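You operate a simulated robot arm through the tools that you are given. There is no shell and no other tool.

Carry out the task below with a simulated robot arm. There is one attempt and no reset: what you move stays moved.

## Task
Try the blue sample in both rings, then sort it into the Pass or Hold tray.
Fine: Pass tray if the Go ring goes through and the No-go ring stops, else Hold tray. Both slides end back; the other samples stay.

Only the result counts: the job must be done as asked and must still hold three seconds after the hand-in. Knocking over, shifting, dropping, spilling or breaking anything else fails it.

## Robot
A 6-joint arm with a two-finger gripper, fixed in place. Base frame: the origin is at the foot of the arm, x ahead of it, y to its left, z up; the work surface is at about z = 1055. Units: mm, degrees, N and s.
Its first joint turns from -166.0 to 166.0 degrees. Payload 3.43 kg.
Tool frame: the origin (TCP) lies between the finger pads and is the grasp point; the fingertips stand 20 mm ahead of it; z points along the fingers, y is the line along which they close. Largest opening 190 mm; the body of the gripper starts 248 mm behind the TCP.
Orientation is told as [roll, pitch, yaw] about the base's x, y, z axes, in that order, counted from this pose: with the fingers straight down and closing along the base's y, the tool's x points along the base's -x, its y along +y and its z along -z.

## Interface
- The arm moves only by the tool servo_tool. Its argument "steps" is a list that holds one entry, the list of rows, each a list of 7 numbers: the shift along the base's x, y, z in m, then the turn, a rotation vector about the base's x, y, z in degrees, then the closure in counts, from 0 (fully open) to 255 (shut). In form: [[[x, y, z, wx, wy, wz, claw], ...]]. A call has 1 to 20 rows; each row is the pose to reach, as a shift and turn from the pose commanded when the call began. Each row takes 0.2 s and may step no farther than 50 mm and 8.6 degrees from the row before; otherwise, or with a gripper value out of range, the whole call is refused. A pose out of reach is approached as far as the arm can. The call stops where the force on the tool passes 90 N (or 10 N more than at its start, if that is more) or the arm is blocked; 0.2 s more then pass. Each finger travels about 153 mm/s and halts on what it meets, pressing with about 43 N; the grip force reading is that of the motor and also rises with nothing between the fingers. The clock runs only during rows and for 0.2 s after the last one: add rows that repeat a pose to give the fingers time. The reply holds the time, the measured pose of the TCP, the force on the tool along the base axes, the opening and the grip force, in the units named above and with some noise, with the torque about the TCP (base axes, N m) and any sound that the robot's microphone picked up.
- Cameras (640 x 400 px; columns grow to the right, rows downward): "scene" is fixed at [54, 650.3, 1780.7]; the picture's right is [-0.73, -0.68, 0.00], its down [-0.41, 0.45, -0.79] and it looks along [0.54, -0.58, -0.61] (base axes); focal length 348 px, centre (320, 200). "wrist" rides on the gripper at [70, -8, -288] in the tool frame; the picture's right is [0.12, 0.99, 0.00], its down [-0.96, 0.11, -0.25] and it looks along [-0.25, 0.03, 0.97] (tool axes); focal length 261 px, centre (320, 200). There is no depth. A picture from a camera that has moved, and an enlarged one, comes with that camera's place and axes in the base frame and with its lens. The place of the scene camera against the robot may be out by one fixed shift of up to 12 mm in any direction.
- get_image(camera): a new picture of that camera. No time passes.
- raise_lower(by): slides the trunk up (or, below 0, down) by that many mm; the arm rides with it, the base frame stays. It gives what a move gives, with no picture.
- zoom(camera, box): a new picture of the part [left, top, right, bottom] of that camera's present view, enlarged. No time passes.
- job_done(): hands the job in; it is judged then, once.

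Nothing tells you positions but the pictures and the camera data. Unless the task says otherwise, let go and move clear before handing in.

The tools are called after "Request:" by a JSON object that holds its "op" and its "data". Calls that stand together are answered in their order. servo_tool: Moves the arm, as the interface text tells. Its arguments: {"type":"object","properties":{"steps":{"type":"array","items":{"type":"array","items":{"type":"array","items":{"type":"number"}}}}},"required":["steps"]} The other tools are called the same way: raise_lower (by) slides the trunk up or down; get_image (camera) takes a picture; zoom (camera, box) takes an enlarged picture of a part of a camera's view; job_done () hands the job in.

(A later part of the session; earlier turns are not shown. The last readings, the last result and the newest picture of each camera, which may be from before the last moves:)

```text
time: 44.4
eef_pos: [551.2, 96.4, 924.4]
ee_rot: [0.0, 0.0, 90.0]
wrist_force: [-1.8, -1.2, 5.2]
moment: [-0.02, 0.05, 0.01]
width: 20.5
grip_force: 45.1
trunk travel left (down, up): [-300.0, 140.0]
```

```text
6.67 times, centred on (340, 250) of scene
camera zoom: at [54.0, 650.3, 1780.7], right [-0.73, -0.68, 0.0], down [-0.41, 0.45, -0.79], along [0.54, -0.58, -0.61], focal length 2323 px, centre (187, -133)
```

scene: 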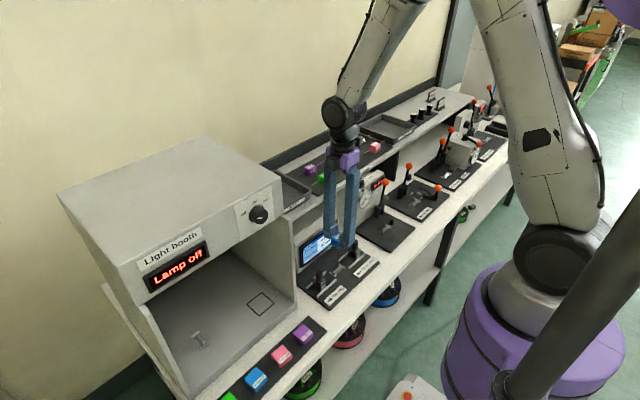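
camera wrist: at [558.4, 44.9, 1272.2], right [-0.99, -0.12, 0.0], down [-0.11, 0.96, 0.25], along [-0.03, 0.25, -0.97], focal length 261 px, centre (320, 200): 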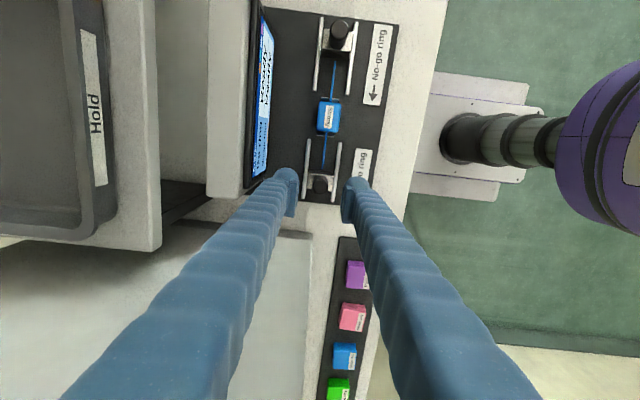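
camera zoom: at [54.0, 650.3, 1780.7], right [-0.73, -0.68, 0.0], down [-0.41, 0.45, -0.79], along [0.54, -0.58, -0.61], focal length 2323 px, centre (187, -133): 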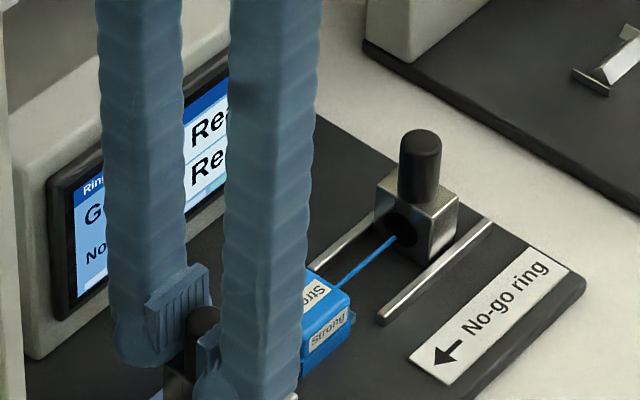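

The wire is well inside the Go ring with almost no resistance. I'll continue sliding in small increments.

Request:
{"op": "servo_tool", "data": {"steps": [[[0, -0.002, 0.0003, 0, 0, 0, 255], [0, -0.004, 0.0005, 0, 0, 0, 255], [0, -0.006, 0.0005, 0, 0, 0, 255], [0, -0.006, 0.0005, 0, 0, 0, 255]]]}}

Request:
{"op": "servo_tool", "data": {"steps": [[[0, -0.002, 0, 0, 0, 0, 255], [0, -0.004, 0, 0, 0, 0, 255], [0, -0.006, 0, 0, 0, 0, 255], [0, -0.006, 0, 0, 0, 0, 255]]]}}

Request:
{"op": "zoom", "data": {"camera": "wrist", "box": [270, 80, 360, 190]}}

Request:
{"op": "zoom", "data": {"camera": "scene", "box": [300, 210, 370, 280]}}

```text
time: 45.4
eef_pos: [548.7, 90.7, 924.0]
ee_rot: [0.1, 0.0, 90.0]
wrist_force: [-2.4, 0.6, -6.2]
moment: [-0.02, 0.03, 0.01]
width: 20.5
grip_force: 45.2
trunk travel left (down, up): [-300.0, 140.0]
```

```text
time: 46.4
eef_pos: [550.0, 84.2, 924.4]
ee_rot: [0.2, 0.1, 89.8]
wrist_force: [-5.2, -1.1, -0.5]
moment: [-0.04, 0.07, -0.05]
width: 20.7
grip_force: 45.2
trunk travel left (down, up): [-300.0, 140.0]
```

```text
3.64 times, centred on (315, 135) of wrist
camera zoom: at [558.5, 14.8, 1212.7], right [-0.99, -0.12, 0.0], down [-0.11, 0.96, 0.25], along [-0.03, 0.25, -0.97], focal length 948 px, centre (338, 436)
```

zoom: 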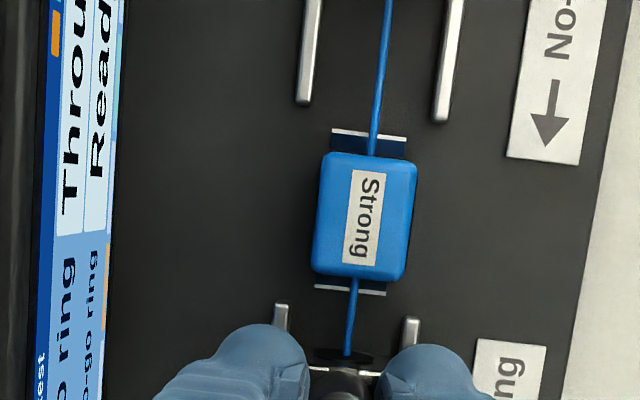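

```text
5.71 times, centred on (335, 245) of scene
camera zoom: at [54.0, 650.3, 1780.7], right [-0.73, -0.68, 0.0], down [-0.41, 0.45, -0.79], along [0.54, -0.58, -0.61], focal length 1991 px, centre (234, -57)
```

zoom: 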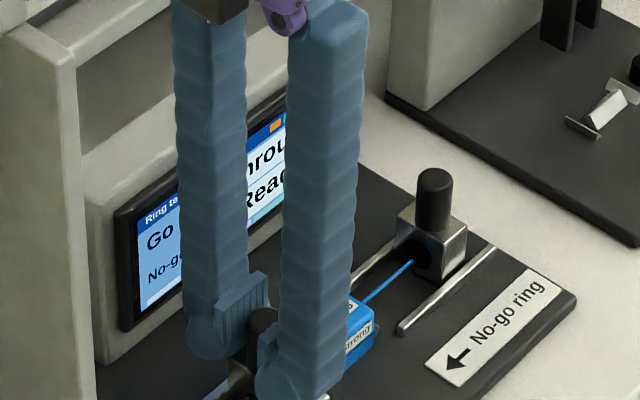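

The screen now shows "Through" for the Go ring. I'll slide the Go ring back to its rear stop gently.

Request:
{"op": "servo_tool", "data": {"steps": [[[0.0005, 0.003, 0, 0, 0, 0, 255], [0.0005, 0.006, 0, 0, 0, 0, 255], [0.0005, 0.009, 0, 0, 0, 0, 255], [0.0005, 0.012, 0, 0, 0, 0, 255], [0.0005, 0.015, 0, 0, 0, 0, 255], [0.0005, 0.018, 0, 0, 0, 0, 255], [0.0005, 0.021, 0, 0, 0, 0, 255], [0.0005, 0.024, 0, 0, 0, 0, 255], [0.0005, 0.027, 0, 0, 0, 0, 255], [0.0005, 0.03, 0, 0, 0, 0, 255], [0.0005, 0.0305, 0, 0, 0, 0, 255], [0.0005, 0.0305, 0, 0, 0, 0, 255]]]}}

Request:
{"op": "zoom", "data": {"camera": "wrist", "box": [260, 100, 380, 220]}}

Request:
{"op": "zoom", "data": {"camera": "scene", "box": [300, 210, 370, 280]}}

```text
time: 49.0
eef_pos: [551.7, 116.1, 924.7]
ee_rot: [0.1, 0.0, 90.0]
wrist_force: [-11.8, -1.7, -13.3]
moment: [0.02, 0.09, -0.05]
width: 20.5
grip_force: 45.3
trunk travel left (down, up): [-300.0, 140.0]
```

```text
3.33 times, centred on (320, 160) of wrist
camera zoom: at [558.7, 45.5, 1212.8], right [-0.99, -0.12, 0.0], down [-0.11, 0.96, 0.25], along [-0.03, 0.25, -0.97], focal length 869 px, centre (320, 333)
```

zoom: 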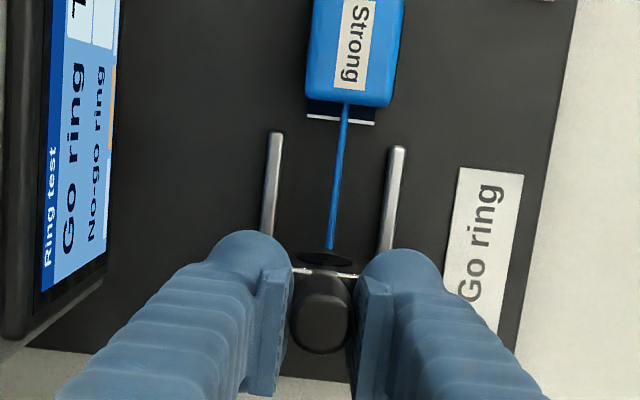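

```text
5.71 times, centred on (335, 245) of scene
camera zoom: at [54.0, 650.3, 1780.7], right [-0.73, -0.68, 0.0], down [-0.41, 0.45, -0.79], along [0.54, -0.58, -0.61], focal length 1991 px, centre (234, -57)
```

zoom: 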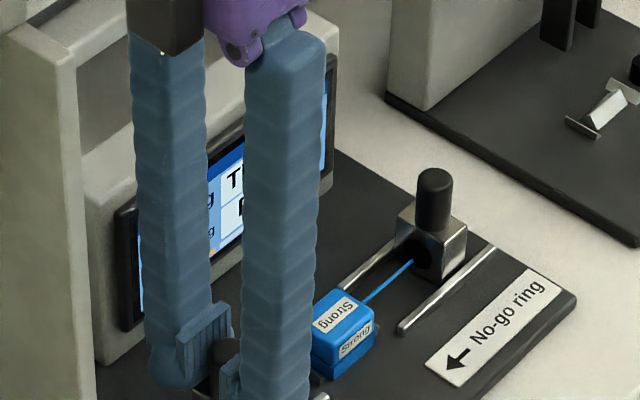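

The Go slide is back at its rear stop. I'll relax the small residual side loads, then release the knob and rise.

Request:
{"op": "servo_tool", "data": {"steps": [[[-0.001, 0, -0.0005, 0, 0, 0, 255], [-0.0015, 0, -0.0005, 0, 0, 0, 255], [-0.0015, 0, -0.0005, 0, 0, 0, 220], [-0.0015, 0, -0.0005, 0, 0, 0, 188], [-0.0015, 0, -0.0005, 0, 0, 0, 188], [-0.0015, 0, 0.03, 0, 0, 0, 188], [-0.0015, 0, 0.06, 0, 0, 0, 188], [-0.0015, 0, 0.06, 0, 0, 0, 188]]]}}

Request:
{"op": "get_image", "data": {"camera": "wrist"}}

Request:
{"op": "zoom", "data": {"camera": "scene", "box": [300, 230, 380, 300]}}

Request:
{"op": "zoom", "data": {"camera": "scene", "box": [322, 250, 352, 280]}}

```text
time: 50.8
eef_pos: [550.1, 115.9, 983.8]
ee_rot: [0.0, 0.0, 90.0]
wrist_force: [-0.4, 1.0, -0.9]
moment: [0.0, 0.01, 0.0]
width: 50.0
grip_force: 0.1
trunk travel left (down, up): [-300.0, 140.0]
```

```text
taken
camera wrist: at [558.7, 46.0, 1272.2], right [-0.99, -0.12, 0.0], down [-0.11, 0.96, 0.25], along [-0.03, 0.25, -0.97], focal length 261 px, centre (320, 200)
```

wrist: 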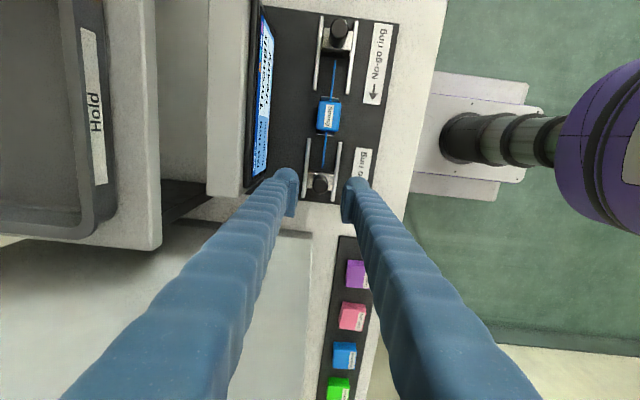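

```text
5.71 times, centred on (340, 265) of scene
camera zoom: at [54.0, 650.3, 1780.7], right [-0.73, -0.68, 0.0], down [-0.41, 0.45, -0.79], along [0.54, -0.58, -0.61], focal length 1991 px, centre (206, -171)
```

zoom: 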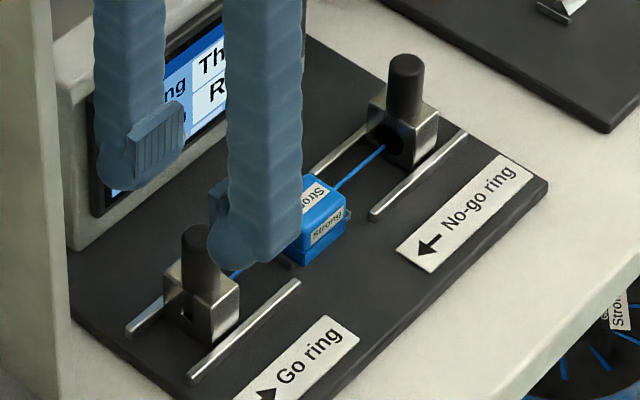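

```text
13.33 times, centred on (337, 265) of scene
camera zoom: at [54.0, 650.3, 1780.7], right [-0.73, -0.68, 0.0], down [-0.41, 0.45, -0.79], along [0.54, -0.58, -0.61], focal length 4645 px, centre (93, -667)
```

zoom: 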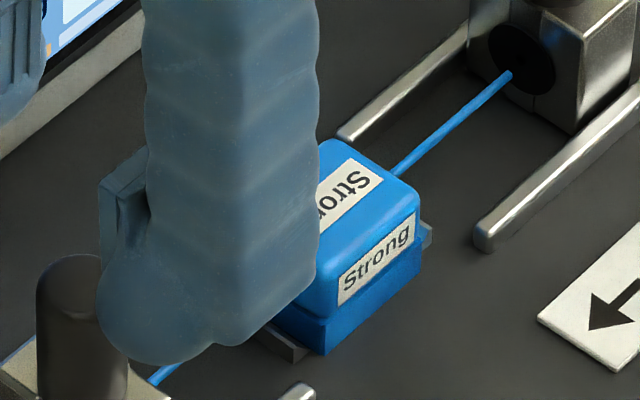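

"Through" stays displayed for the Go ring, the Go slide is back and the sample is still seated. I'll move above the No-go knob (about y −71).

Request:
{"op": "servo_tool", "data": {"steps": [[[0.0009, -0.045, 0, 0, 0, 0, 188], [0.0009, -0.09, 0, 0, 0, 0, 188], [0.0009, -0.135, 0, 0, 0, 0, 188], [0.0009, -0.175, 0, 0, 0, 0, 188], [0.0009, -0.1865, 0, 0, 0, 0, 188], [0.0009, -0.1865, 0, 0, 0, 0, 188]]]}}

Request:
{"op": "zoom", "data": {"camera": "wrist", "box": [260, 120, 380, 230]}}

Request:
{"op": "zoom", "data": {"camera": "scene", "box": [300, 220, 380, 300]}}

```text
time: 52.2
eef_pos: [550.1, -69.6, 984.3]
ee_rot: [0.0, 0.0, 90.0]
wrist_force: [0.5, -0.1, 0.2]
moment: [-0.1, -0.01, 0.02]
width: 50.1
grip_force: 0.0
trunk travel left (down, up): [-300.0, 140.0]
```

```text
3.64 times, centred on (320, 175) of wrist
camera zoom: at [558.9, -140.3, 1272.8], right [-0.99, -0.12, 0.0], down [-0.12, 0.96, 0.25], along [-0.03, 0.25, -0.97], focal length 948 px, centre (320, 291)
```

zoom: 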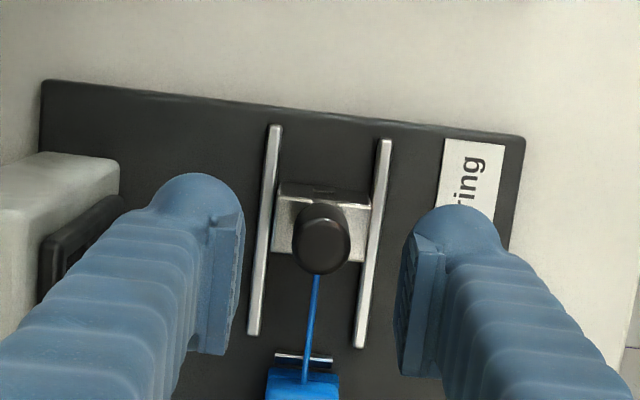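

```text
5.00 times, centred on (340, 260) of scene
camera zoom: at [54.0, 650.3, 1780.7], right [-0.73, -0.68, 0.0], down [-0.41, 0.45, -0.79], along [0.54, -0.58, -0.61], focal length 1742 px, centre (220, -100)
```

zoom: 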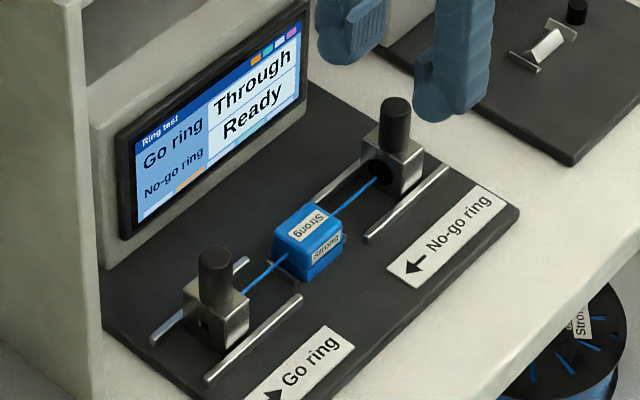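

The screen clearly shows Go "Through" and No-go "Ready". I'll descend on the No-go knob and grip it.

Request:
{"op": "servo_tool", "data": {"steps": [[[0, -0.0005, -0.03, 0, 0, 0, 188], [0, -0.0005, -0.05, 0, 0, 0, 188], [0, -0.0005, -0.06, 0, 0, 0, 188], [0, -0.0005, -0.06, 0, 0, 0, 188]]]}}

Request:
{"op": "servo_tool", "data": {"steps": [[[0, 0, 0, 0, 0, 0, 210], [0, 0, 0, 0, 0, 0, 235], [0, 0, 0, 0, 0, 0, 255], [0, 0, 0, 0, 0, 0, 255]]]}}

Request:
{"op": "zoom", "data": {"camera": "wrist", "box": [260, 120, 380, 230]}}

```text
time: 53.2
eef_pos: [550.8, -71.3, 925.5]
ee_rot: [0.0, 0.0, 90.0]
wrist_force: [0.4, 0.2, -0.7]
moment: [0.0, 0.0, -0.01]
width: 49.9
grip_force: 0.1
trunk travel left (down, up): [-300.0, 140.0]
```

```text
time: 54.2
eef_pos: [549.2, -70.6, 925.3]
ee_rot: [0.1, -0.1, 89.9]
wrist_force: [-4.0, -0.1, -2.4]
moment: [0.01, 0.04, 0.02]
width: 20.6
grip_force: 44.8
trunk travel left (down, up): [-300.0, 140.0]
```

```text
3.64 times, centred on (320, 175) of wrist
camera zoom: at [558.7, -140.7, 1213.2], right [-0.99, -0.12, 0.0], down [-0.11, 0.96, 0.25], along [-0.03, 0.25, -0.97], focal length 948 px, centre (320, 291)
```

zoom: 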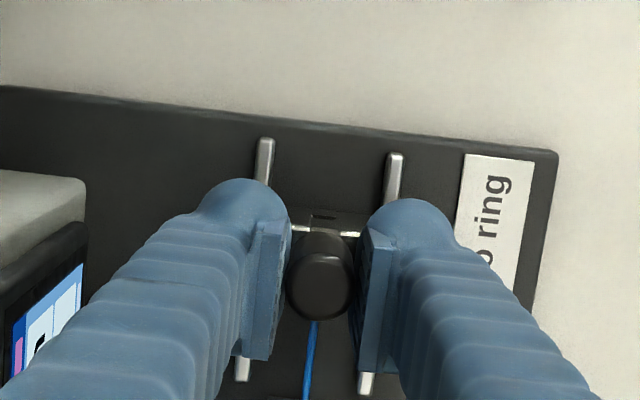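

The No-go knob is gripped; I'll trim x slightly and slide toward the sample in small steps, watching the y-force.

Request:
{"op": "servo_tool", "data": {"steps": [[[-0.0006, 0.002, 0, 0, 0, 0, 255], [-0.0006, 0.004, 0, 0, 0, 0, 255], [-0.0006, 0.006, 0, 0, 0, 0, 255], [-0.0006, 0.006, 0, 0, 0, 0, 255]]]}}

Request:
{"op": "servo_tool", "data": {"steps": [[[0, 0.001, 0, 0, 0, 0, 255], [0, 0.002, 0, 0, 0, 0, 255], [0, 0.003, 0, 0, 0, 0, 255], [0, 0.003, 0, 0, 0, 0, 255]]]}}

Request:
{"op": "servo_tool", "data": {"steps": [[[0, 0.001, 0, 0, 0, 0, 255], [0, 0.002, 0, 0, 0, 0, 255], [0, 0.003, 0, 0, 0, 0, 255], [0, 0.003, 0, 0, 0, 0, 255]]]}}

Request:
{"op": "zoom", "data": {"camera": "scene", "box": [300, 220, 380, 300]}}

```text
time: 55.2
eef_pos: [549.7, -66.0, 924.8]
ee_rot: [0.0, 0.0, 89.8]
wrist_force: [0.0, 0.9, -2.0]
moment: [0.03, -0.02, -0.02]
width: 20.5
grip_force: 45.3
trunk travel left (down, up): [-300.0, 140.0]
```

```text
time: 56.2
eef_pos: [549.7, -65.4, 925.6]
ee_rot: [0.0, -0.2, 89.9]
wrist_force: [-1.6, -40.4, 3.0]
moment: [-0.33, 0.03, -0.04]
width: 20.9
grip_force: 44.7
trunk travel left (down, up): [-300.0, 140.0]
```

```text
time: 57.2
eef_pos: [549.7, -60.8, 926.0]
ee_rot: [0.0, 0.0, 90.0]
wrist_force: [2.0, -37.9, 2.3]
moment: [-0.33, -0.05, -0.05]
width: 20.3
grip_force: 45.2
trunk travel left (down, up): [-300.0, 140.0]
```

```text
5.00 times, centred on (340, 260) of scene
camera zoom: at [54.0, 650.3, 1780.7], right [-0.73, -0.68, 0.0], down [-0.41, 0.45, -0.79], along [0.54, -0.58, -0.61], focal length 1742 px, centre (220, -100)
```

zoom: 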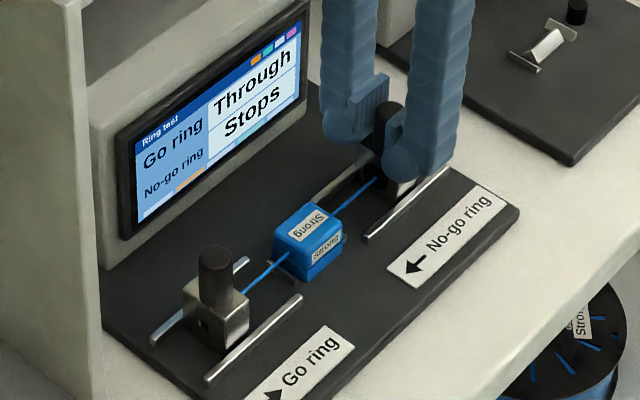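

The screen now reads Go "Through" and No-go "Stops", so this sample belongs in the Pass tray. I'll slide the No-go ring back to its start.

Request:
{"op": "servo_tool", "data": {"steps": [[[0, -0.003, 0, 0, 0, 0, 255], [0, -0.006, 0, 0, 0, 0, 255], [0, -0.009, 0, 0, 0, 0, 255], [0, -0.012, 0, 0, 0, 0, 255], [0, -0.0125, 0, 0, 0, 0, 255], [0, -0.0125, 0, 0, 0, 0, 255]]]}}

Request:
{"op": "zoom", "data": {"camera": "wrist", "box": [260, 120, 380, 230]}}

Request:
{"op": "zoom", "data": {"camera": "scene", "box": [300, 220, 380, 300]}}

```text
time: 58.6
eef_pos: [550.7, -70.8, 924.8]
ee_rot: [0.1, 0.1, 90.1]
wrist_force: [9.1, 39.6, 0.1]
moment: [0.36, -0.13, 0.06]
width: 20.8
grip_force: 44.9
trunk travel left (down, up): [-300.0, 140.0]
```

```text
3.64 times, centred on (320, 175) of wrist
camera zoom: at [558.7, -139.6, 1213.0], right [-0.99, -0.12, 0.0], down [-0.11, 0.96, 0.25], along [-0.03, 0.24, -0.97], focal length 948 px, centre (320, 291)
```

zoom: 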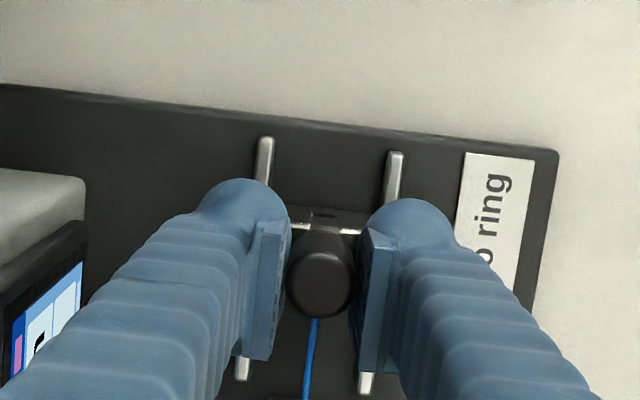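

```text
5.00 times, centred on (340, 260) of scene
camera zoom: at [54.0, 650.3, 1780.7], right [-0.73, -0.68, 0.0], down [-0.41, 0.45, -0.79], along [0.54, -0.58, -0.61], focal length 1742 px, centre (220, -100)
```

zoom: 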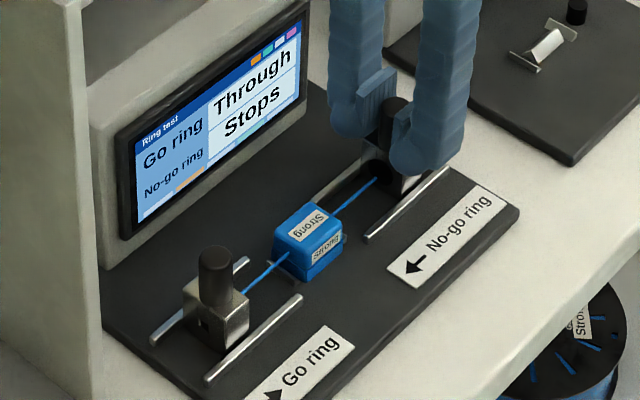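

The No-go slide is firmly against its rear stop (+40 N). I'll ease most of that load, release the knob, and rise.

Request:
{"op": "servo_tool", "data": {"steps": [[[0.0005, 0.001, 0, 0, 0, 0, 255], [0.0005, 0.0015, 0, 0, 0, 0, 255], [0.0005, 0.0015, 0, 0, 0, 0, 220], [0.0005, 0.0015, 0, 0, 0, 0, 188], [0.0005, 0.0015, 0, 0, 0, 0, 188], [0.0005, 0.0015, 0.03, 0, 0, 0, 188], [0.0005, 0.0015, 0.06, 0, 0, 0, 188], [0.0005, 0.0015, 0.06, 0, 0, 0, 188]]]}}

Request:
{"op": "zoom", "data": {"camera": "wrist", "box": [260, 120, 380, 230]}}

Request:
{"op": "zoom", "data": {"camera": "scene", "box": [300, 220, 380, 300]}}

Request:
{"op": "zoom", "data": {"camera": "scene", "box": [322, 245, 362, 285]}}

```text
time: 60.4
eef_pos: [550.6, -69.9, 984.5]
ee_rot: [0.1, 0.0, 90.0]
wrist_force: [0.4, 0.1, -0.2]
moment: [-0.01, -0.01, 0.03]
width: 49.9
grip_force: 0.0
trunk travel left (down, up): [-300.0, 140.0]
```

```text
3.64 times, centred on (320, 175) of wrist
camera zoom: at [558.8, -140.9, 1272.9], right [-0.99, -0.12, 0.0], down [-0.11, 0.96, 0.25], along [-0.03, 0.25, -0.97], focal length 948 px, centre (320, 291)
```

zoom: 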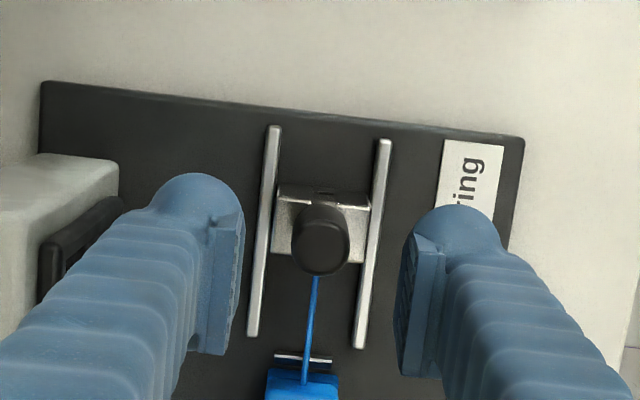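

```text
5.00 times, centred on (340, 260) of scene
camera zoom: at [54.0, 650.3, 1780.7], right [-0.73, -0.68, 0.0], down [-0.41, 0.45, -0.79], along [0.54, -0.58, -0.61], focal length 1742 px, centre (220, -100)
```

zoom: 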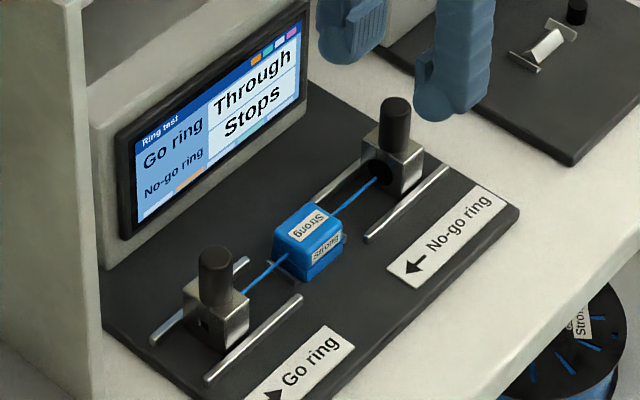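

```text
10.00 times, centred on (342, 265) of scene
camera zoom: at [54.0, 650.3, 1780.7], right [-0.73, -0.68, 0.0], down [-0.41, 0.45, -0.79], along [0.54, -0.58, -0.61], focal length 3484 px, centre (100, -450)
```

zoom: 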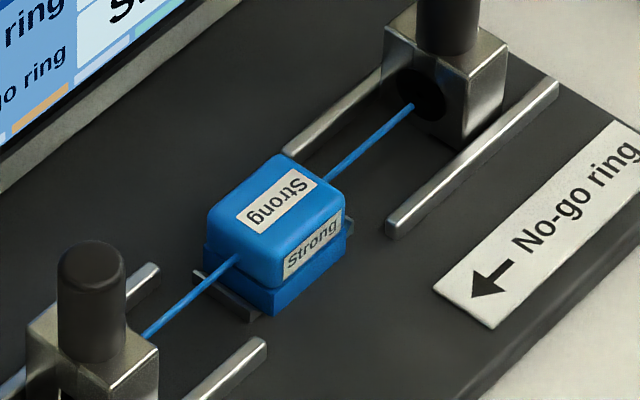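

Both results are recorded and both slides are back where they started. I'll return over the sample and descend to pick it up.

Request:
{"op": "servo_tool", "data": {"steps": [[[0, 0.045, 0, 0, 0, 0, 188], [0, 0.0911, 0, 0, 0, 0, 188], [0, 0.0911, -0.03, 0, 0, 0, 188], [0, 0.0911, -0.06, 0, 0, 0, 188], [0, 0.0911, -0.08, 0, 0, 0, 188], [0, 0.0911, -0.088, 0, 0, 0, 188], [0, 0.0911, -0.088, 0, 0, 0, 188]]]}}

Request:
{"op": "zoom", "data": {"camera": "wrist", "box": [260, 110, 380, 230]}}

Request:
{"op": "zoom", "data": {"camera": "scene", "box": [310, 230, 370, 290]}}

```text
time: 62.0
eef_pos: [550.0, 20.9, 897.0]
ee_rot: [0.0, 0.1, 89.9]
wrist_force: [-0.6, 0.9, 0.4]
moment: [0.03, 0.02, 0.01]
width: 49.8
grip_force: 0.1
trunk travel left (down, up): [-300.0, 140.0]
```

```text
3.33 times, centred on (320, 170) of wrist
camera zoom: at [559.0, -49.7, 1185.1], right [-0.99, -0.12, 0.0], down [-0.11, 0.96, 0.25], along [-0.03, 0.25, -0.97], focal length 869 px, centre (320, 300)
```

zoom: 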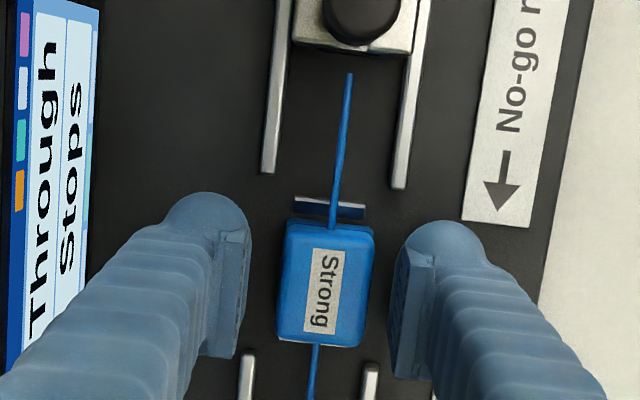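

```text
6.67 times, centred on (340, 260) of scene
camera zoom: at [54.0, 650.3, 1780.7], right [-0.73, -0.68, 0.0], down [-0.41, 0.45, -0.79], along [0.54, -0.58, -0.61], focal length 2323 px, centre (187, -200)
```

zoom: 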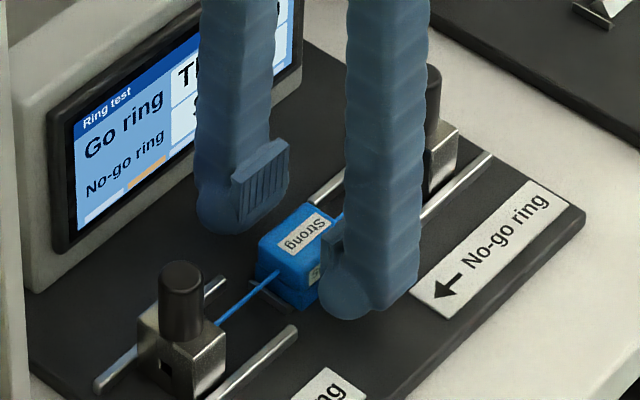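

The fingers straddle the sample in the holder. I'll lower slightly, grip it, and lift straight up.

Request:
{"op": "servo_tool", "data": {"steps": [[[0, 0, -0.0015, 0, 0, 0, 188], [0, 0, -0.0015, 0, 0, 0, 210], [0, 0, -0.0015, 0, 0, 0, 235], [0, 0, -0.0015, 0, 0, 0, 255], [0, 0, -0.0015, 0, 0, 0, 255], [0, 0, -0.0015, 0, 0, 0, 255]]]}}

Request:
{"op": "servo_tool", "data": {"steps": [[[0, 0, 0.004, 0, 0, 0, 255], [0, 0, 0.01, 0, 0, 0, 255], [0, 0, 0.025, 0, 0, 0, 255], [0, 0, 0.06, 0, 0, 0, 255], [0, 0, 0.1, 0, 0, 0, 255], [0, 0, 0.15, 0, 0, 0, 255], [0, 0, 0.2, 0, 0, 0, 255], [0, 0, 0.25, 0, 0, 0, 255], [0, 0, 0.3, 0, 0, 0, 255], [0, 0, 0.33, 0, 0, 0, 255], [0, 0, 0.33, 0, 0, 0, 255]]]}}

Request:
{"op": "zoom", "data": {"camera": "wrist", "box": [240, 100, 400, 250]}}

Request:
{"op": "get_image", "data": {"camera": "scene"}}

```text
time: 63.4
eef_pos: [550.8, 20.1, 894.9]
ee_rot: [0.1, 0.1, 90.0]
wrist_force: [0.5, 0.5, 0.8]
moment: [-0.02, 0.0, 0.0]
width: 29.9
grip_force: 42.8
trunk travel left (down, up): [-300.0, 140.0]
```

```text
time: 65.8
eef_pos: [549.6, 20.8, 1225.5]
ee_rot: [0.1, 0.0, 89.9]
wrist_force: [0.3, 0.6, -1.0]
moment: [0.0, 0.01, -0.01]
width: 30.1
grip_force: 42.3
trunk travel left (down, up): [-300.0, 140.0]
```

```text
2.67 times, centred on (320, 175) of wrist
camera zoom: at [558.8, -48.6, 1513.7], right [-0.99, -0.12, 0.0], down [-0.11, 0.96, 0.25], along [-0.03, 0.25, -0.97], focal length 695 px, centre (320, 267)
```

zoom: 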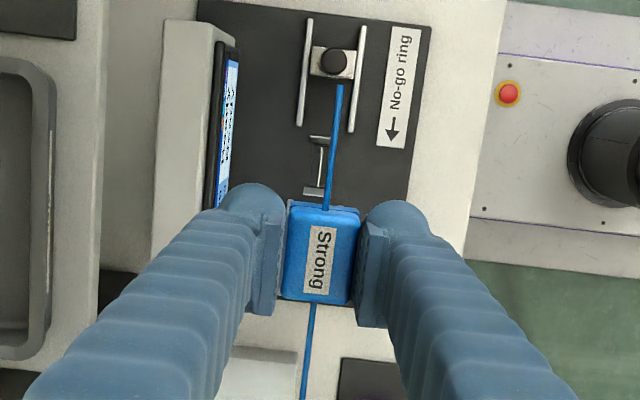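

```text
taken
```

scene: 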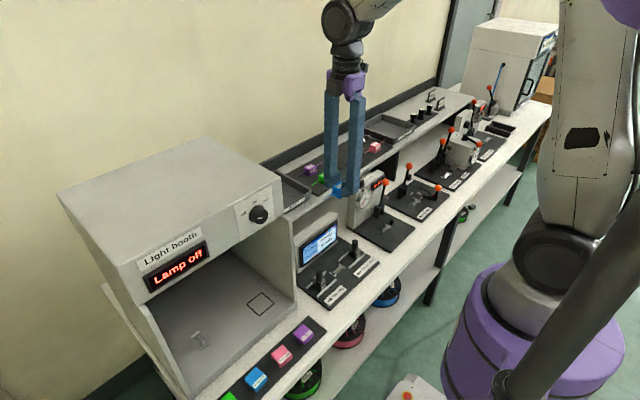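

The sample is held again and the holder is empty with both slides back. The Pass tray (centre about 820, −640) is near the reach limit, so I'll raise the trunk first to gain reach.

Request:
{"op": "raise_lower", "data": {"by": 130}}

Request:
{"op": "get_image", "data": {"camera": "scene"}}

```text
time: 67.4
eef_pos: [550.1, 20.2, 1355.9]
ee_rot: [0.0, 0.1, 90.0]
wrist_force: [1.3, -0.1, -0.5]
moment: [-0.02, 0.01, -0.01]
width: 29.7
grip_force: 42.8
trunk travel left (down, up): [-430.0, 10.0]
```

```text
taken
```

scene: 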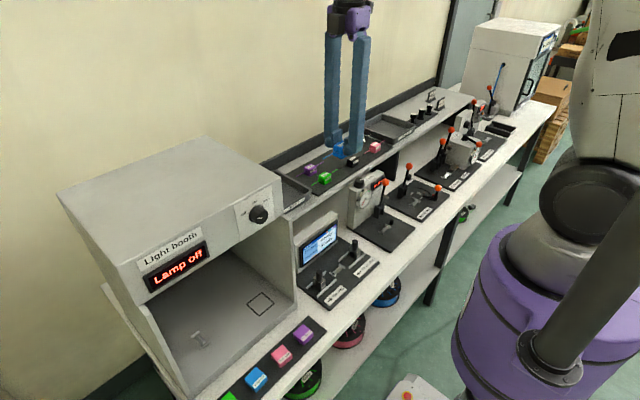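

The trunk is raised by 130 mm with the sample still held. I'll now carry it toward the Pass tray while turning 45° so the wire will lie along the tray's diagonal.

Request:
{"op": "servo_tool", "data": {"steps": [[[0.0136, -0.0414, -0.0076, 0, 0, -3.2, 255], [0.0271, -0.0829, -0.0151, 0, 0, -6.4, 255], [0.0407, -0.1243, -0.0227, 0, 0, -9.6, 255], [0.0543, -0.1657, -0.0303, 0, 0, -12.9, 255], [0.0679, -0.2071, -0.0379, 0, 0, -16.1, 255], [0.0814, -0.2486, -0.0454, 0, 0, -19.3, 255], [0.095, -0.29, -0.053, 0, 0, -22.5, 255], [0.1086, -0.3314, -0.0606, 0, 0, -25.7, 255], [0.1221, -0.3729, -0.0681, 0, 0, -28.9, 255], [0.1357, -0.4143, -0.0757, 0, 0, -32.1, 255], [0.1493, -0.4557, -0.0833, 0, 0, -35.4, 255], [0.1629, -0.4971, -0.0909, 0, 0, -38.6, 255], [0.1764, -0.5386, -0.0984, 0, 0, -41.8, 255], [0.19, -0.58, -0.106, 0, 0, -45, 255], [0.19, -0.58, -0.106, 0, 0, -45, 255]]]}}

Request:
{"op": "get_image", "data": {"camera": "wrist"}}

Request:
{"op": "get_image", "data": {"camera": "scene"}}

```text
time: 70.6
eef_pos: [738.8, -559.0, 1251.1]
ee_rot: [0.0, -0.1, 44.9]
wrist_force: [-0.5, -0.1, -0.7]
moment: [-0.05, -0.04, -0.02]
width: 29.8
grip_force: 43.0
trunk travel left (down, up): [-430.0, 10.0]
```

```text
taken
camera wrist: at [696.5, -614.2, 1539.2], right [-0.79, 0.62, 0.0], down [0.6, 0.76, 0.25], along [0.15, 0.19, -0.97], focal length 261 px, centre (320, 200)
```

wrist: 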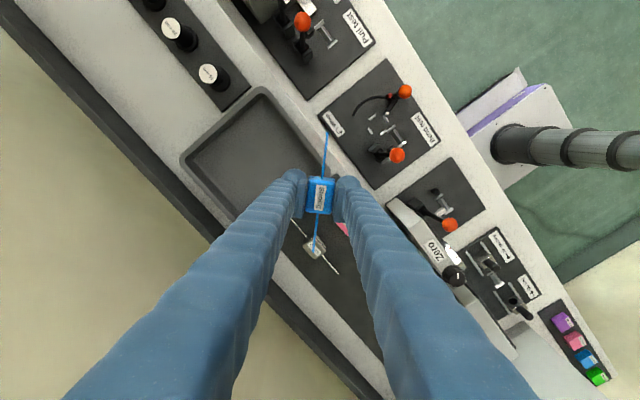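

```text
taken
```

scene: 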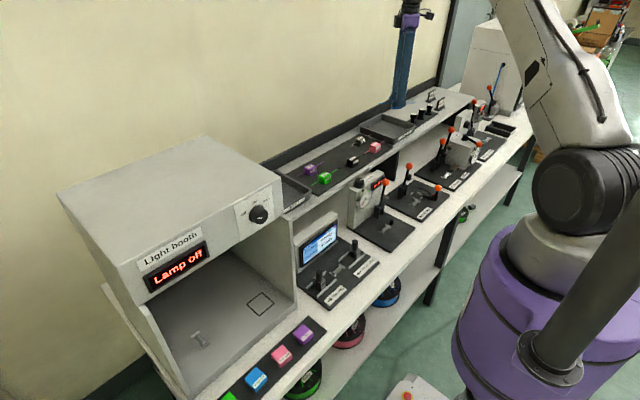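

The sample is held, and the tray is visible to the left of the gripper. I'll zoom in on the tray to measure its interior before committing to a drop point.

Request:
{"op": "zoom", "data": {"camera": "wrist", "box": [170, 70, 350, 230]}}

Request:
{"op": "zoom", "data": {"camera": "scene", "box": [350, 80, 440, 160]}}

```text
2.50 times, centred on (260, 150) of wrist
camera zoom: at [696.5, -614.2, 1539.2], right [-0.79, 0.62, 0.0], down [0.6, 0.76, 0.25], along [0.15, 0.19, -0.97], focal length 652 px, centre (470, 325)
```

zoom: 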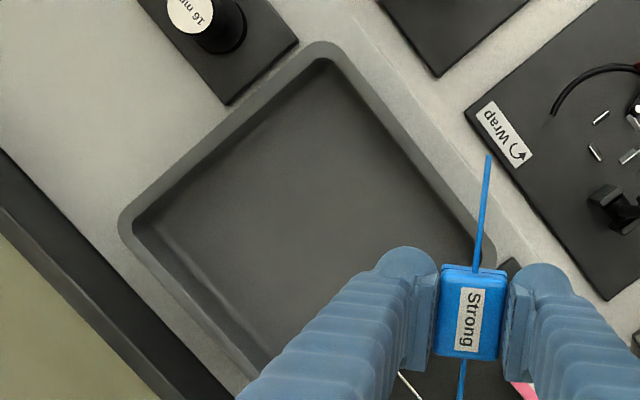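

```text
5.00 times, centred on (395, 120) of scene
camera zoom: at [54.0, 650.3, 1780.7], right [-0.73, -0.68, 0.0], down [-0.41, 0.45, -0.79], along [0.54, -0.58, -0.61], focal length 1742 px, centre (-55, 600)
```

zoom: 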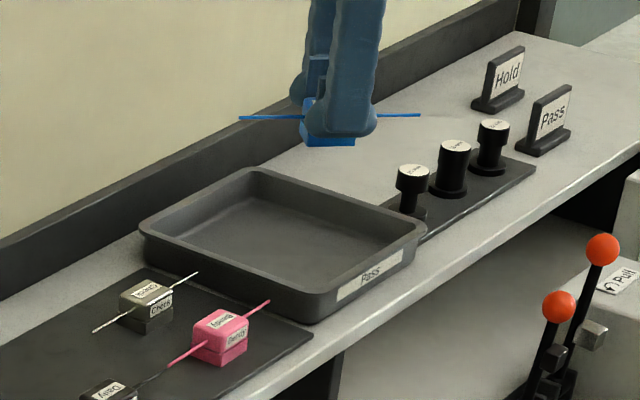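

The tray interior spans about x 732–906 and y −720 to −557. I'll aim for (793, −617) with the diagonal wire fully inside, and test reach at height first.

Request:
{"op": "servo_tool", "data": {"steps": [[[0.018, -0.019, 0, 0, 0, 0, 255], [0.036, -0.038, 0, 0, 0, 0, 255], [0.054, -0.058, 0, 0, 0, 0, 255], [0.054, -0.058, 0, 0, 0, 0, 255]]]}}

Request:
{"op": "zoom", "data": {"camera": "wrist", "box": [200, 70, 400, 250]}}

```text
time: 71.6
eef_pos: [791.8, -615.4, 1253.7]
ee_rot: [-0.2, 0.0, 44.9]
wrist_force: [-1.1, 1.5, 1.7]
moment: [-0.19, -0.13, -0.03]
width: 29.9
grip_force: 42.7
trunk travel left (down, up): [-430.0, 10.0]
```

```text
2.22 times, centred on (300, 160) of wrist
camera zoom: at [747.5, -670.0, 1541.5], right [-0.79, 0.62, 0.0], down [0.6, 0.76, 0.25], along [0.16, 0.19, -0.97], focal length 579 px, centre (364, 289)
```

zoom: 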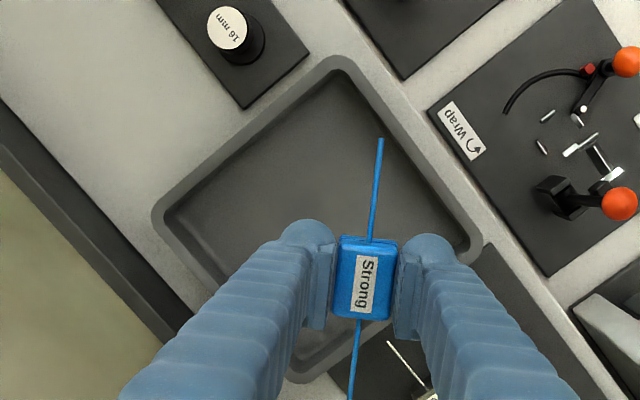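

Position reached with the tool still vertical. I'll descend in stages, checking clearance between the wire tips and the tray rim.

Request:
{"op": "servo_tool", "data": {"steps": [[[0, 0, -0.03, 0, 0, 0, 255], [0, 0, -0.06, 0, 0, 0, 255], [0, 0, -0.09, 0, 0, 0, 255], [0, 0, -0.11, 0, 0, 0, 255], [0, 0, -0.11, 0, 0, 0, 255]]]}}

Request:
{"op": "zoom", "data": {"camera": "wrist", "box": [200, 70, 400, 250]}}

Request:
{"op": "zoom", "data": {"camera": "scene", "box": [350, 80, 440, 160]}}

```text
time: 72.8
eef_pos: [794.6, -618.3, 1138.9]
ee_rot: [-0.1, 0.0, 44.7]
wrist_force: [-0.1, -0.4, 0.1]
moment: [0.04, -0.03, -0.03]
width: 30.0
grip_force: 42.7
trunk travel left (down, up): [-430.0, 10.0]
```

```text
2.22 times, centred on (300, 160) of wrist
camera zoom: at [750.3, -672.9, 1426.9], right [-0.79, 0.62, 0.0], down [0.6, 0.76, 0.25], along [0.15, 0.19, -0.97], focal length 579 px, centre (364, 289)
```

zoom: 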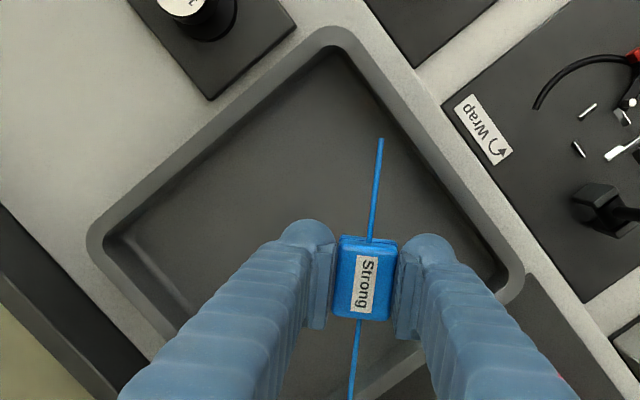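

```text
5.00 times, centred on (395, 120) of scene
camera zoom: at [54.0, 650.3, 1780.7], right [-0.73, -0.68, 0.0], down [-0.41, 0.45, -0.79], along [0.54, -0.58, -0.61], focal length 1742 px, centre (-55, 600)
```

zoom: 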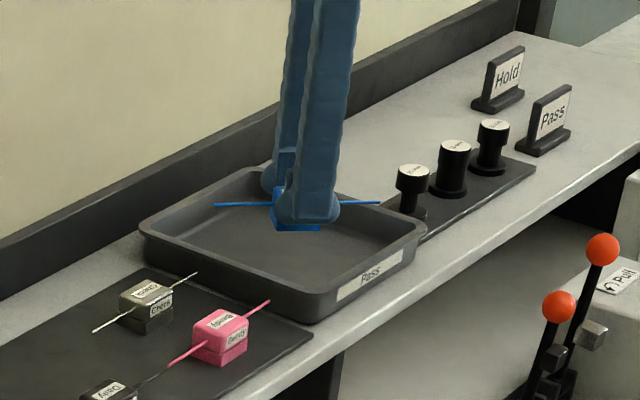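

The arm tracks well here, so I'll shift about 7 mm further into the tray for more wire clearance while descending to just above the rim.

Request:
{"op": "servo_tool", "data": {"steps": [[[0.004, -0.004, -0.008, 0, 0, 0, 255], [0.007, -0.007, -0.016, 0, 0, 0, 255], [0.007, -0.007, -0.022, 0, 0, 0, 255], [0.007, -0.007, -0.022, 0, 0, 0, 255]]]}}

Request:
{"op": "zoom", "data": {"camera": "wrist", "box": [220, 90, 400, 250]}}

Request:
{"op": "zoom", "data": {"camera": "scene", "box": [360, 90, 430, 150]}}

```text
time: 73.8
eef_pos: [802.4, -624.8, 1116.0]
ee_rot: [0.1, 0.0, 45.0]
wrist_force: [1.0, 1.3, -0.2]
moment: [-0.03, 0.02, 0.02]
width: 30.2
grip_force: 43.3
trunk travel left (down, up): [-430.0, 10.0]
```

```text
2.50 times, centred on (310, 170) of wrist
camera zoom: at [758.2, -679.4, 1404.9], right [-0.79, 0.62, 0.0], down [0.6, 0.76, 0.25], along [0.15, 0.19, -0.97], focal length 652 px, centre (345, 275)
```

zoom: 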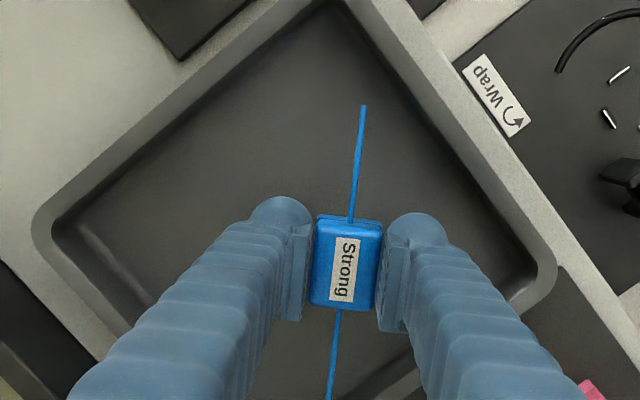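

```text
6.67 times, centred on (395, 120) of scene
camera zoom: at [54.0, 650.3, 1780.7], right [-0.73, -0.68, 0.0], down [-0.41, 0.45, -0.79], along [0.54, -0.58, -0.61], focal length 2323 px, centre (-180, 733)
```

zoom: 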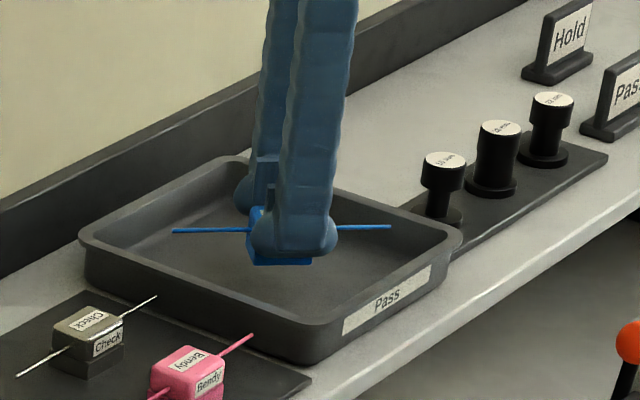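

The wire is well inside the tray outline from both views. I'll lower into the tray and feel for the floor in small steps.

Request:
{"op": "servo_tool", "data": {"steps": [[[0, 0, -0.006, 0, 0, 0, 255], [0, 0, -0.012, 0, 0, 0, 255], [0, 0, -0.018, 0, 0, 0, 255], [0, 0, -0.018, 0, 0, 0, 255]]]}}

Request:
{"op": "servo_tool", "data": {"steps": [[[0, 0, -0.001, 0, 0, 0, 255], [0, 0, -0.002, 0, 0, 0, 255], [0, 0, -0.003, 0, 0, 0, 255], [0, 0, -0.003, 0, 0, 0, 255]]]}}

Request:
{"op": "zoom", "data": {"camera": "scene", "box": [360, 90, 430, 150]}}

Request:
{"op": "zoom", "data": {"camera": "wrist", "box": [220, 90, 400, 250]}}

```text
time: 74.8
eef_pos: [801.9, -623.2, 1098.8]
ee_rot: [-0.1, 0.0, 45.1]
wrist_force: [0.2, 0.4, -0.1]
moment: [0.04, -0.02, -0.04]
width: 30.0
grip_force: 43.1
trunk travel left (down, up): [-430.0, 10.0]
```

```text
time: 75.8
eef_pos: [802.6, -623.9, 1094.8]
ee_rot: [0.1, 0.0, 45.0]
wrist_force: [0.2, 0.0, -1.0]
moment: [-0.01, 0.0, 0.02]
width: 30.2
grip_force: 42.9
trunk travel left (down, up): [-430.0, 10.0]
```

```text
6.67 times, centred on (395, 120) of scene
camera zoom: at [54.0, 650.3, 1780.7], right [-0.73, -0.68, 0.0], down [-0.41, 0.45, -0.79], along [0.54, -0.58, -0.61], focal length 2323 px, centre (-180, 733)
```

zoom: 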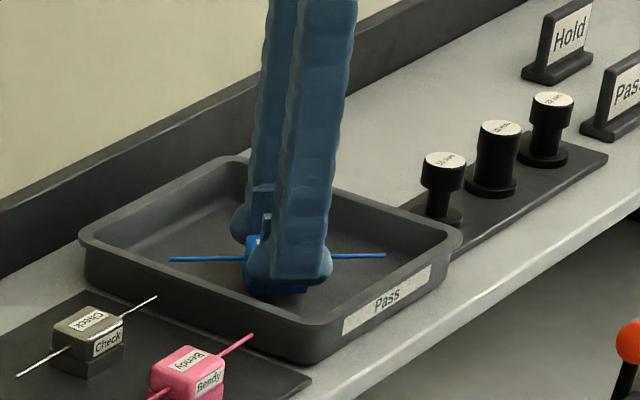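

```text
2.50 times, centred on (310, 170) of wrist
camera zoom: at [758.3, -679.1, 1383.8], right [-0.79, 0.62, 0.0], down [0.6, 0.76, 0.25], along [0.15, 0.19, -0.97], focal length 652 px, centre (345, 275)
```

zoom: 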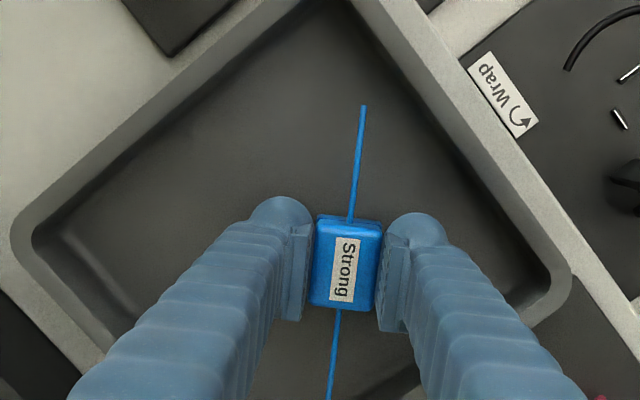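

Still no contact at z ≈ 1095, and the wire is well clear of the walls. I'll continue in 2 mm steps.

Request:
{"op": "servo_tool", "data": {"steps": [[[0, 0, -0.001, 0, 0, 0, 255], [0, 0, -0.002, 0, 0, 0, 255], [0, 0, -0.002, 0, 0, 0, 255]]]}}

Request:
{"op": "servo_tool", "data": {"steps": [[[0, 0, -0.001, 0, 0, 0, 255], [0, 0, -0.002, 0, 0, 0, 255], [0, 0, -0.002, 0, 0, 0, 255]]]}}

Request:
{"op": "servo_tool", "data": {"steps": [[[0, 0, -0.001, 0, 0, 0, 255], [0, 0, -0.0015, 0, 0, 0, 255], [0, 0, -0.0015, 0, 0, 0, 255]]]}}

```text
time: 76.6
eef_pos: [802.0, -623.9, 1093.6]
ee_rot: [0.1, 0.0, 45.0]
wrist_force: [-0.8, 0.6, -0.2]
moment: [0.03, -0.06, 0.03]
width: 30.3
grip_force: 43.2
trunk travel left (down, up): [-430.0, 10.0]
```

```text
time: 77.4
eef_pos: [801.3, -623.3, 1091.1]
ee_rot: [0.1, 0.0, 45.1]
wrist_force: [0.0, -0.2, -0.2]
moment: [-0.01, -0.02, 0.0]
width: 29.9
grip_force: 43.2
trunk travel left (down, up): [-430.0, 10.0]
```

```text
time: 78.2
eef_pos: [801.7, -623.4, 1090.6]
ee_rot: [-0.1, 0.1, 45.0]
wrist_force: [0.3, 0.2, -0.2]
moment: [0.01, -0.01, 0.01]
width: 30.1
grip_force: 42.8
trunk travel left (down, up): [-430.0, 10.0]
```

Still no contact; I expect the floor within about 1–3 mm. Continuing in 1 mm steps.

Request:
{"op": "servo_tool", "data": {"steps": [[[0, 0, -0.001, 0, 0, 0, 255], [0, 0, -0.001, 0, 0, 0, 255]]]}}

Request:
{"op": "servo_tool", "data": {"steps": [[[0, 0, -0.001, 0, 0, 0, 255], [0, 0, -0.001, 0, 0, 0, 255]]]}}

Request:
{"op": "zoom", "data": {"camera": "scene", "box": [370, 100, 415, 140]}}

```text
time: 78.8
eef_pos: [801.9, -624.0, 1089.8]
ee_rot: [0.0, 0.1, 44.9]
wrist_force: [0.1, 0.1, -0.3]
moment: [-0.02, -0.03, -0.01]
width: 29.8
grip_force: 43.3
trunk travel left (down, up): [-430.0, 10.0]
```

```text
time: 79.4
eef_pos: [800.9, -623.6, 1089.0]
ee_rot: [0.0, -0.1, 45.0]
wrist_force: [-0.5, -0.6, 3.8]
moment: [0.05, -0.03, -0.01]
width: 29.7
grip_force: 43.2
trunk travel left (down, up): [-430.0, 10.0]
```

```text
10.00 times, centred on (392, 120) of scene
camera zoom: at [54.0, 650.3, 1780.7], right [-0.73, -0.68, 0.0], down [-0.41, 0.45, -0.79], along [0.54, -0.58, -0.61], focal length 3484 px, centre (-405, 1000)
```

zoom: 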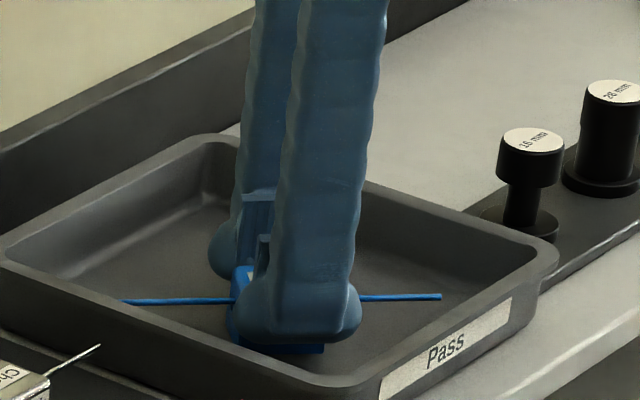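

The sample touches the tray floor (3.8 N). I'll open the fingers gently, then rise straight up.

Request:
{"op": "servo_tool", "data": {"steps": [[[0, 0, 0, 0, 0, 0, 235], [0, 0, 0, 0, 0, 0, 210], [0, 0, 0, 0, 0, 0, 195], [0, 0, 0, 0, 0, 0, 190], [0, 0, 0, 0, 0, 0, 190]]]}}

Request:
{"op": "servo_tool", "data": {"steps": [[[0, 0, 0.01, 0, 0, 0, 190], [0, 0, 0.03, 0, 0, 0, 190], [0, 0, 0.06, 0, 0, 0, 190], [0, 0, 0.1, 0, 0, 0, 190], [0, 0, 0.14, 0, 0, 0, 190], [0, 0, 0.14, 0, 0, 0, 190]]]}}

Request:
{"op": "zoom", "data": {"camera": "wrist", "box": [200, 70, 400, 250]}}

Request:
{"op": "zoom", "data": {"camera": "scene", "box": [350, 80, 440, 160]}}

```text
time: 80.6
eef_pos: [802.6, -623.8, 1088.3]
ee_rot: [0.0, 0.0, 45.0]
wrist_force: [0.3, 0.2, -0.2]
moment: [-0.02, -0.01, 0.01]
width: 48.5
grip_force: 0.1
trunk travel left (down, up): [-430.0, 10.0]
```

```text
time: 82.0
eef_pos: [799.6, -619.5, 1223.3]
ee_rot: [0.3, 0.1, 44.8]
wrist_force: [0.1, -0.5, -0.3]
moment: [0.12, 0.18, 0.01]
width: 48.4
grip_force: 0.0
out of reach, approached as far as the arm can: row 5, 6
trunk travel left (down, up): [-430.0, 10.0]
```

```text
2.22 times, centred on (300, 160) of wrist
camera zoom: at [755.6, -675.6, 1512.0], right [-0.79, 0.62, 0.0], down [0.6, 0.76, 0.25], along [0.15, 0.2, -0.97], focal length 579 px, centre (364, 289)
```

zoom: 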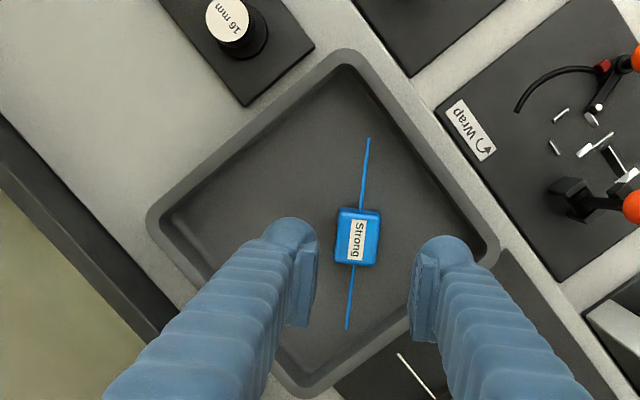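

```text
5.00 times, centred on (395, 120) of scene
camera zoom: at [54.0, 650.3, 1780.7], right [-0.73, -0.68, 0.0], down [-0.41, 0.45, -0.79], along [0.54, -0.58, -0.61], focal length 1742 px, centre (-55, 600)
```

zoom: 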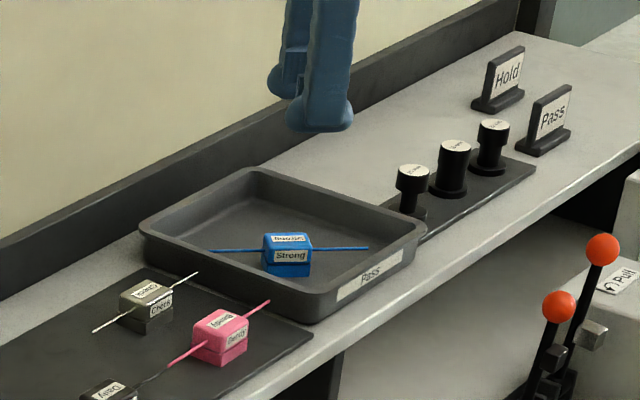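

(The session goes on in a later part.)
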